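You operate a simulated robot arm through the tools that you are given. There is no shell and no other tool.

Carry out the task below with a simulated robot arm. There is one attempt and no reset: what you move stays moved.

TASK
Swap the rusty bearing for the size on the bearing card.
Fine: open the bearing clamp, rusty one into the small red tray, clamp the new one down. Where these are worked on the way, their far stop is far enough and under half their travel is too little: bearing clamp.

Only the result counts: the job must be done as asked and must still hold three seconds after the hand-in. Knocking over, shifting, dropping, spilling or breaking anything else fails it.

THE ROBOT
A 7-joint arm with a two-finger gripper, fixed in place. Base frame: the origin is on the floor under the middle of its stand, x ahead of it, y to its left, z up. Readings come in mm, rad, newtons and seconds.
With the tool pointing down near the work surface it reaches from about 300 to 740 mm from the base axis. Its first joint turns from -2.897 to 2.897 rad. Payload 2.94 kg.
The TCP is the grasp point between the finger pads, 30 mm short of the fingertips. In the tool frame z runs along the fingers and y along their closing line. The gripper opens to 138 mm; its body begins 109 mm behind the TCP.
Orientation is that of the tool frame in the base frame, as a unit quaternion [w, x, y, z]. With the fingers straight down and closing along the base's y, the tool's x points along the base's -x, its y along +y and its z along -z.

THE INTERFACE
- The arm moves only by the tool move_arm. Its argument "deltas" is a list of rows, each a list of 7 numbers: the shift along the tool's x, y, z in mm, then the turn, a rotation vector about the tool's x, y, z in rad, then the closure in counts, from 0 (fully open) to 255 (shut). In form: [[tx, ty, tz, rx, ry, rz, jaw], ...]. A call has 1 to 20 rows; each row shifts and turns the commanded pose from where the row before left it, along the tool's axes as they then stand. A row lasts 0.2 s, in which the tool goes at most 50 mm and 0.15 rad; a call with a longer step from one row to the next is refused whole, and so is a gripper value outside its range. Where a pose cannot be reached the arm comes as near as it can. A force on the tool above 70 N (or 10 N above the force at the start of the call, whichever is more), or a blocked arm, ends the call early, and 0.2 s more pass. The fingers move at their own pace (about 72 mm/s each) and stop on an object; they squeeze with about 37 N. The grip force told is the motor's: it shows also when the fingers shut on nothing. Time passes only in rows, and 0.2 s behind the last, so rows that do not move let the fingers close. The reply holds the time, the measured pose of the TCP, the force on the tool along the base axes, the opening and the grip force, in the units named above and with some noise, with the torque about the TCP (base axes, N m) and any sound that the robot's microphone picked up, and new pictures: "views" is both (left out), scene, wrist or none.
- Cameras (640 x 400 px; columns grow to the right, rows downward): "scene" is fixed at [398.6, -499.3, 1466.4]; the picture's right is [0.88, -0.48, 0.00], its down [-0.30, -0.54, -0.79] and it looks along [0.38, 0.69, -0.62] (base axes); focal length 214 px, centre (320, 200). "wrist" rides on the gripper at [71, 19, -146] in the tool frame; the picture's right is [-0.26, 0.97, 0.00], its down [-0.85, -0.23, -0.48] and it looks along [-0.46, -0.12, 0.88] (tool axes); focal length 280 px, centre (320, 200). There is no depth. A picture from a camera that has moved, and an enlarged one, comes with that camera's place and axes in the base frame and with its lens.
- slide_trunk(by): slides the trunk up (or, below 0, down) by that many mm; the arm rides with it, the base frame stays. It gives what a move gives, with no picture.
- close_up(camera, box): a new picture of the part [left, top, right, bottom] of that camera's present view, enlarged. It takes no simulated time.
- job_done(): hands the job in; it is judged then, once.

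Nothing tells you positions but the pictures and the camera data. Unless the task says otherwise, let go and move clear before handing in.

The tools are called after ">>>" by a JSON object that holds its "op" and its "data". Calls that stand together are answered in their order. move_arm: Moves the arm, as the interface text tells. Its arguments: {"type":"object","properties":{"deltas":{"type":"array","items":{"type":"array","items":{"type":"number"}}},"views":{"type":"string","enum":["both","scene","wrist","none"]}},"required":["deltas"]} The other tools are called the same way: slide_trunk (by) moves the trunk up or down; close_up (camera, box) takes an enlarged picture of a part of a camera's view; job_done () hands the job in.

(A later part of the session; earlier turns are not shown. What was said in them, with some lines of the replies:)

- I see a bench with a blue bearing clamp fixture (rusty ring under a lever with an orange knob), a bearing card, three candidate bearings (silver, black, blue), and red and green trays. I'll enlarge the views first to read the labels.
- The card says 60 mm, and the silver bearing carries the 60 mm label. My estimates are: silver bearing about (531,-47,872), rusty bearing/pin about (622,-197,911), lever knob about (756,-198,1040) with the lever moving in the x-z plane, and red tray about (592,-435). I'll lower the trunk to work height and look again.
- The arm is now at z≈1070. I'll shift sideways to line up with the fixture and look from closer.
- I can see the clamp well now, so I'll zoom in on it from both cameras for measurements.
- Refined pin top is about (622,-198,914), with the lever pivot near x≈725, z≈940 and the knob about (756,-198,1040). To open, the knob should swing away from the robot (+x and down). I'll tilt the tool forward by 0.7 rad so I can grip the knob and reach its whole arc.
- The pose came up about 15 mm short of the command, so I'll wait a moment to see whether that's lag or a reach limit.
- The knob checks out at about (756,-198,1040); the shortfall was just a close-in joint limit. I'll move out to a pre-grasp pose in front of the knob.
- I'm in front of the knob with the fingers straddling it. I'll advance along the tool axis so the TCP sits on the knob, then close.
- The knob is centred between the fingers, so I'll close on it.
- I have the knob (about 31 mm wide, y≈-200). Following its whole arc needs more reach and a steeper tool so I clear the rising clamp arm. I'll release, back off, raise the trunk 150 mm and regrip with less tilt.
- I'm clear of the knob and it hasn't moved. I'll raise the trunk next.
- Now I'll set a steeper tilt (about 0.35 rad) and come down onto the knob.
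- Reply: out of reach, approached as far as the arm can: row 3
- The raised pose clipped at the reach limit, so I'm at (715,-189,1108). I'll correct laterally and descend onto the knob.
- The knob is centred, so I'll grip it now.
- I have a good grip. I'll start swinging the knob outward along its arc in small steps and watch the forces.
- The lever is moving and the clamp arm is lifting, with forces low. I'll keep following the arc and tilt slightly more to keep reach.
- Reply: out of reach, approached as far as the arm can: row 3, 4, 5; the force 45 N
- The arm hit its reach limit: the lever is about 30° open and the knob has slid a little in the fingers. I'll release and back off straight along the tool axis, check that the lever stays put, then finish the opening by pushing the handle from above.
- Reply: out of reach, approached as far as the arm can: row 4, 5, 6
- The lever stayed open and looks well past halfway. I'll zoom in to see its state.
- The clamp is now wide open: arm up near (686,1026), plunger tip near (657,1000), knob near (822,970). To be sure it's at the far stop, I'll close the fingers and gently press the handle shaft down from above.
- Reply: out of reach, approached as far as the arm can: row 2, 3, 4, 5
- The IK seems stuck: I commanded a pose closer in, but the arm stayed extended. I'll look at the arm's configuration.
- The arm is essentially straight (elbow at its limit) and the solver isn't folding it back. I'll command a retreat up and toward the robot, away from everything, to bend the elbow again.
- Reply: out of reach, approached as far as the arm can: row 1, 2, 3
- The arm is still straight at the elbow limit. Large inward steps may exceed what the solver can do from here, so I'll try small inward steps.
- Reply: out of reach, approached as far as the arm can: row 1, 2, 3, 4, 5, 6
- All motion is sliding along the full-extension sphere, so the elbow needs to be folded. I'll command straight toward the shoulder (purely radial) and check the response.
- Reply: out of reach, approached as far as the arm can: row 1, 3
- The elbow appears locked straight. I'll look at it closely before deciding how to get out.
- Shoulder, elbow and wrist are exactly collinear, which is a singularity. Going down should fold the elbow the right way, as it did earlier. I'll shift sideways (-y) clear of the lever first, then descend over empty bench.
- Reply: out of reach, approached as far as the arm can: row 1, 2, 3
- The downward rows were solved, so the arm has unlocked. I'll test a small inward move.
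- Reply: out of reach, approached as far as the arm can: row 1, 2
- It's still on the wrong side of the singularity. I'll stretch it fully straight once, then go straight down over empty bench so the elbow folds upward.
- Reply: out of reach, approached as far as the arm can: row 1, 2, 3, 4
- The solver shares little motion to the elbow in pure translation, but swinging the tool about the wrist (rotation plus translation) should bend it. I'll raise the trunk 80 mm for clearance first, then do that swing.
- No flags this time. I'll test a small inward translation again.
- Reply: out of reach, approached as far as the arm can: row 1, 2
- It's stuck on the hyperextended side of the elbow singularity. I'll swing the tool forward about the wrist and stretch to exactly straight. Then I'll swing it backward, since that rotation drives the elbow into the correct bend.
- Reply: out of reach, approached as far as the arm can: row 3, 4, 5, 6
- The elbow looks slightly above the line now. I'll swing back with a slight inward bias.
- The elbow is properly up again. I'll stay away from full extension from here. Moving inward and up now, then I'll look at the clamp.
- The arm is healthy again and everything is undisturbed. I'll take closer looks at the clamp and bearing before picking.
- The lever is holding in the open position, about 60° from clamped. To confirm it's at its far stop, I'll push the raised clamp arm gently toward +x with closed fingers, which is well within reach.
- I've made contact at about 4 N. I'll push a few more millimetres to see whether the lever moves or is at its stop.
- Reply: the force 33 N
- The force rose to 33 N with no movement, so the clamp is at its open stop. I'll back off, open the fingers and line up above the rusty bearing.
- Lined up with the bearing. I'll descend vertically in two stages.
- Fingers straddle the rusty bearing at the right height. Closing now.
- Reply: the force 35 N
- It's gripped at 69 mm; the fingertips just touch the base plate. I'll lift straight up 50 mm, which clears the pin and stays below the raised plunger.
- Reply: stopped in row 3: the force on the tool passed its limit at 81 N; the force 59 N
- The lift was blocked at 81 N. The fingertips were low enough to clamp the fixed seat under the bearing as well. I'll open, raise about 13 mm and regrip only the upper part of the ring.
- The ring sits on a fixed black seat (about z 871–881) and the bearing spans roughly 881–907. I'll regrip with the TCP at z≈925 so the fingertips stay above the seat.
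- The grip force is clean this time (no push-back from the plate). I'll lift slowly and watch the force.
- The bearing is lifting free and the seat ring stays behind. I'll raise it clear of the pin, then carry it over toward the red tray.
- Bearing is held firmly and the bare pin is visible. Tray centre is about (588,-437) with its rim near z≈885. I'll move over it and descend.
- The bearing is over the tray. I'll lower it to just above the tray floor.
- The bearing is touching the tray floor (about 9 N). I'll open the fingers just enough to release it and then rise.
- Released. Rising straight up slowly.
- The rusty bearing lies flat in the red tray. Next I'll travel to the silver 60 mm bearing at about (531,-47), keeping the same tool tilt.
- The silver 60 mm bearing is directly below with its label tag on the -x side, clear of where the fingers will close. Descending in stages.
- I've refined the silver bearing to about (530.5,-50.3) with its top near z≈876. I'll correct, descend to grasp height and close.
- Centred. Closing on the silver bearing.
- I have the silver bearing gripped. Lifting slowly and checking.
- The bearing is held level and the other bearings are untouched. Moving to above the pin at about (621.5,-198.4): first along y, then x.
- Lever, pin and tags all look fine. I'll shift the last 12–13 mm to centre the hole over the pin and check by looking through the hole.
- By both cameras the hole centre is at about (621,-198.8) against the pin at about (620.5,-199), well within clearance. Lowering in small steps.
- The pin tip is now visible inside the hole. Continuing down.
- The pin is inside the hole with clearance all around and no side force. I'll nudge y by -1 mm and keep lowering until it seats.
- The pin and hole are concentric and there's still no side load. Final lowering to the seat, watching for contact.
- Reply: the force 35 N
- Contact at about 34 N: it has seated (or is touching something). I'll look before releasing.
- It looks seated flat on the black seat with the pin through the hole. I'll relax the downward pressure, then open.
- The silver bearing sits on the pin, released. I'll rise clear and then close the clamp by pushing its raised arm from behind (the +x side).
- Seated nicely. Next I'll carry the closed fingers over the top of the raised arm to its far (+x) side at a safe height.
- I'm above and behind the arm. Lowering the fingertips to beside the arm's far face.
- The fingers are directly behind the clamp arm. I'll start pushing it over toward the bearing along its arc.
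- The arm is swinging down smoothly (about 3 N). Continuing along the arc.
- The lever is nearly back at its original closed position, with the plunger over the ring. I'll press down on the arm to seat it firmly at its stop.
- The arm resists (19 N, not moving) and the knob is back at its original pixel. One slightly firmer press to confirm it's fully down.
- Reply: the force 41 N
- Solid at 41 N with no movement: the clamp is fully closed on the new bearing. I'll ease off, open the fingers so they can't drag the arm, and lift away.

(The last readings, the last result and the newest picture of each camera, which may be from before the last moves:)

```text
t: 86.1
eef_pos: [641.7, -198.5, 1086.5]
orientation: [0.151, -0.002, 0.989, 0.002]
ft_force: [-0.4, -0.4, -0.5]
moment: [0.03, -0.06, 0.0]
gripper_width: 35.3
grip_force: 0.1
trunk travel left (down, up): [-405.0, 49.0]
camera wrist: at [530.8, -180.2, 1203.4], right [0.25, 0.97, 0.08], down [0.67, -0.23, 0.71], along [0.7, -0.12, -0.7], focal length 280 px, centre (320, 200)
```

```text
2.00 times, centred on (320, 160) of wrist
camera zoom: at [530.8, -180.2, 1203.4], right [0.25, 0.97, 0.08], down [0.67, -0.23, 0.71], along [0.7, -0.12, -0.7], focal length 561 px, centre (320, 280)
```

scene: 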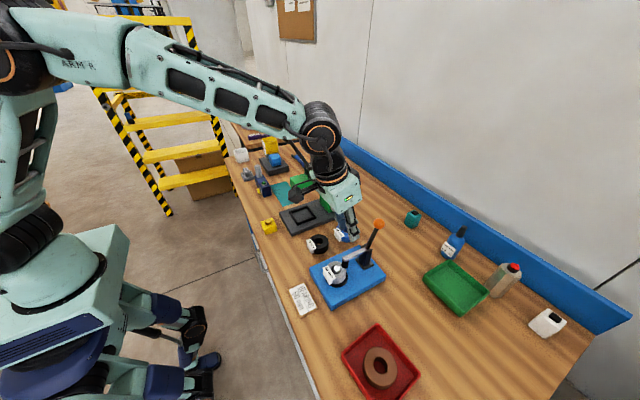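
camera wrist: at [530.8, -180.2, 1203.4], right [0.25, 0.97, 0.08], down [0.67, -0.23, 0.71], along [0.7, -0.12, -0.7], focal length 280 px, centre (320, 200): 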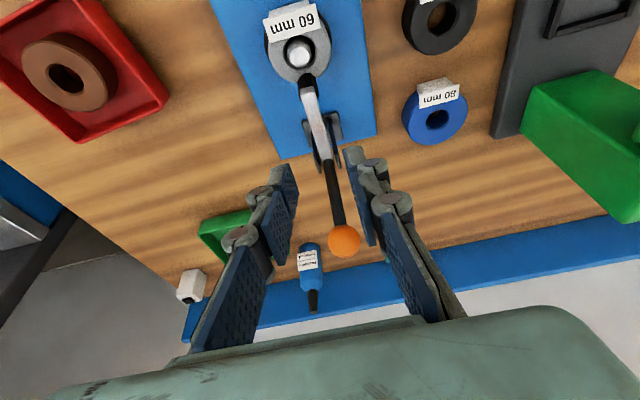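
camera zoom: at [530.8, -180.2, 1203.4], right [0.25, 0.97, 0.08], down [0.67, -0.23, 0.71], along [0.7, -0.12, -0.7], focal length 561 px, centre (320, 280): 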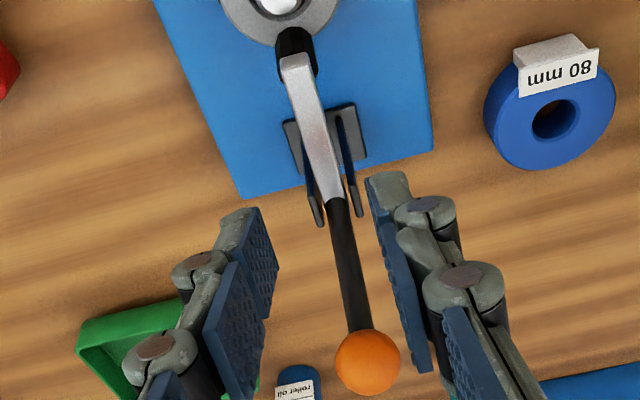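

The clamp stays closed. I'll move back toward the robot, clear of everything, and do a final close inspection.

>>> {"op": "move_arm", "data": {"deltas": [[30, 0, -15, 0, 0, 0, 190], [35, 0, -12, 0, 0, 0, 190], [35, 0, -10, 0, 0, 0, 190], [35, 0, -10, 0, 0, 0, 190], [0, 0, 0, 0, 0, 0, 190]], "views": "both"}}

>>> {"op": "close_up", "data": {"camera": "scene", "box": [320, 235, 380, 295]}}

>>> {"op": "close_up", "data": {"camera": "wrist", "box": [250, 60, 400, 210]}}

>>> {"op": "close_up", "data": {"camera": "scene", "box": [230, 190, 600, 400]}}

```text
t: 87.3
eef_pos: [497.3, -198.8, 1089.4]
orientation: [0.152, -0.001, 0.988, 0.002]
ft_force: [0.3, -0.1, 0.4]
moment: [-0.01, -0.01, -0.01]
gripper_width: 35.3
grip_force: 0.1
trunk travel left (down, up): [-405.0, 49.0]
camera wrist: at [388.1, -180.1, 1207.3], right [0.25, 0.97, 0.08], down [0.67, -0.23, 0.71], along [0.7, -0.12, -0.7], focal length 280 px, centre (320, 200)
```

scene: 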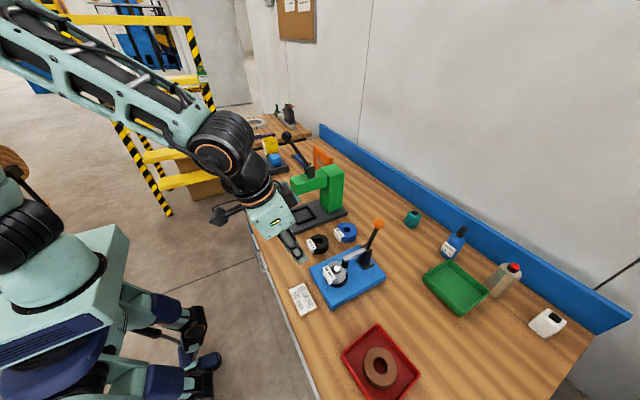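
wrist: 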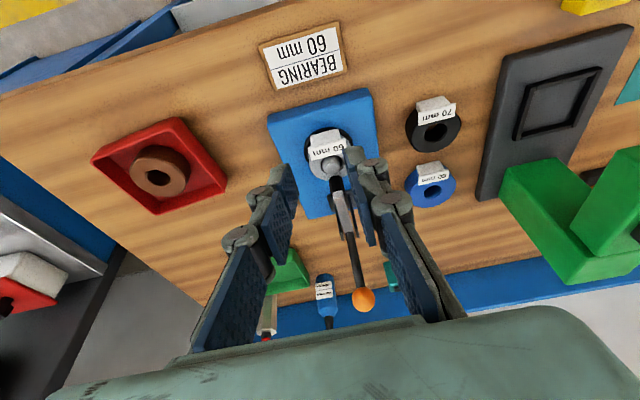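

```text
6.67 times, centred on (350, 265) of scene
camera zoom: at [398.6, -499.3, 1466.4], right [0.88, -0.48, 0.0], down [-0.3, -0.54, -0.79], along [0.38, 0.69, -0.62], focal length 1430 px, centre (120, -233)
```

zoom: 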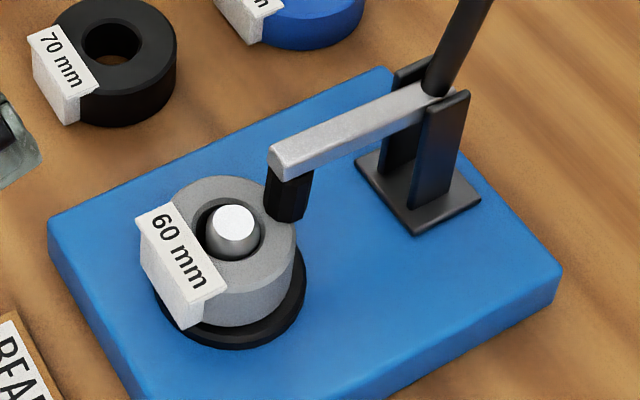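

```text
2.67 times, centred on (325, 135) of wrist
camera zoom: at [388.1, -180.1, 1207.3], right [0.25, 0.97, 0.08], down [0.67, -0.23, 0.71], along [0.7, -0.12, -0.7], focal length 748 px, centre (307, 373)
```

zoom: 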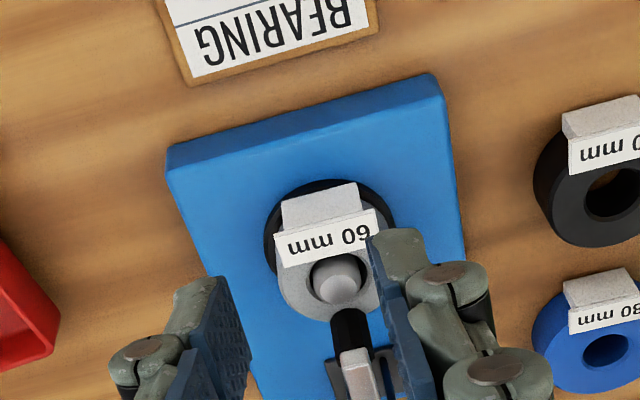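

```text
1.73 times, centred on (415, 295) of scene
camera zoom: at [398.6, -499.3, 1466.4], right [0.88, -0.48, 0.0], down [-0.3, -0.54, -0.79], along [0.38, 0.69, -0.62], focal length 371 px, centre (156, 36)
```

zoom: 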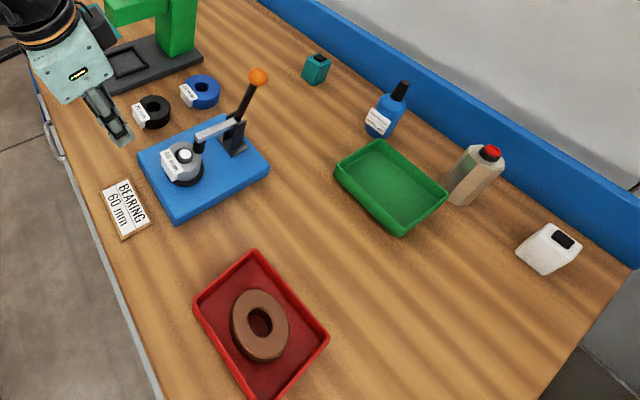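

The result holds up on inspection. The 60 mm bearing is seated on the pin with the plunger down on its ring and the lever back at its closed stop. The rusty bearing lies flat in the red tray, nothing else has been disturbed, and the hand is empty and clear. Handing in.

>>> {"op": "job_done", "data": {}}

```text
The job is handed in.
```

I swapped the rusty bearing for the silver 60 mm one named on the card, and I've handed the job in; no verdict came back.

- **Clamp opened:** I swung the lever fully open and checked it was at its far stop; it didn't move under about 33 N.
- **Rusty bearing:** it lies flat in the small red tray.
- **New bearing:** it sits on the pin and seat. The lever is back at its closed position and held firm when I pressed it at about 41 N.
- **Plunger contact:** the plunger comes down on the outer part of the ring, because this ring is narrower than the old one.

In the final pictures, the other bearings, the green tray, the bottles and the press all looked undisturbed. The gripper is empty and clear of the bench fixture.

The arm did lock straight at full reach while I was opening the lever. I worked it free over empty bench without touching anything.
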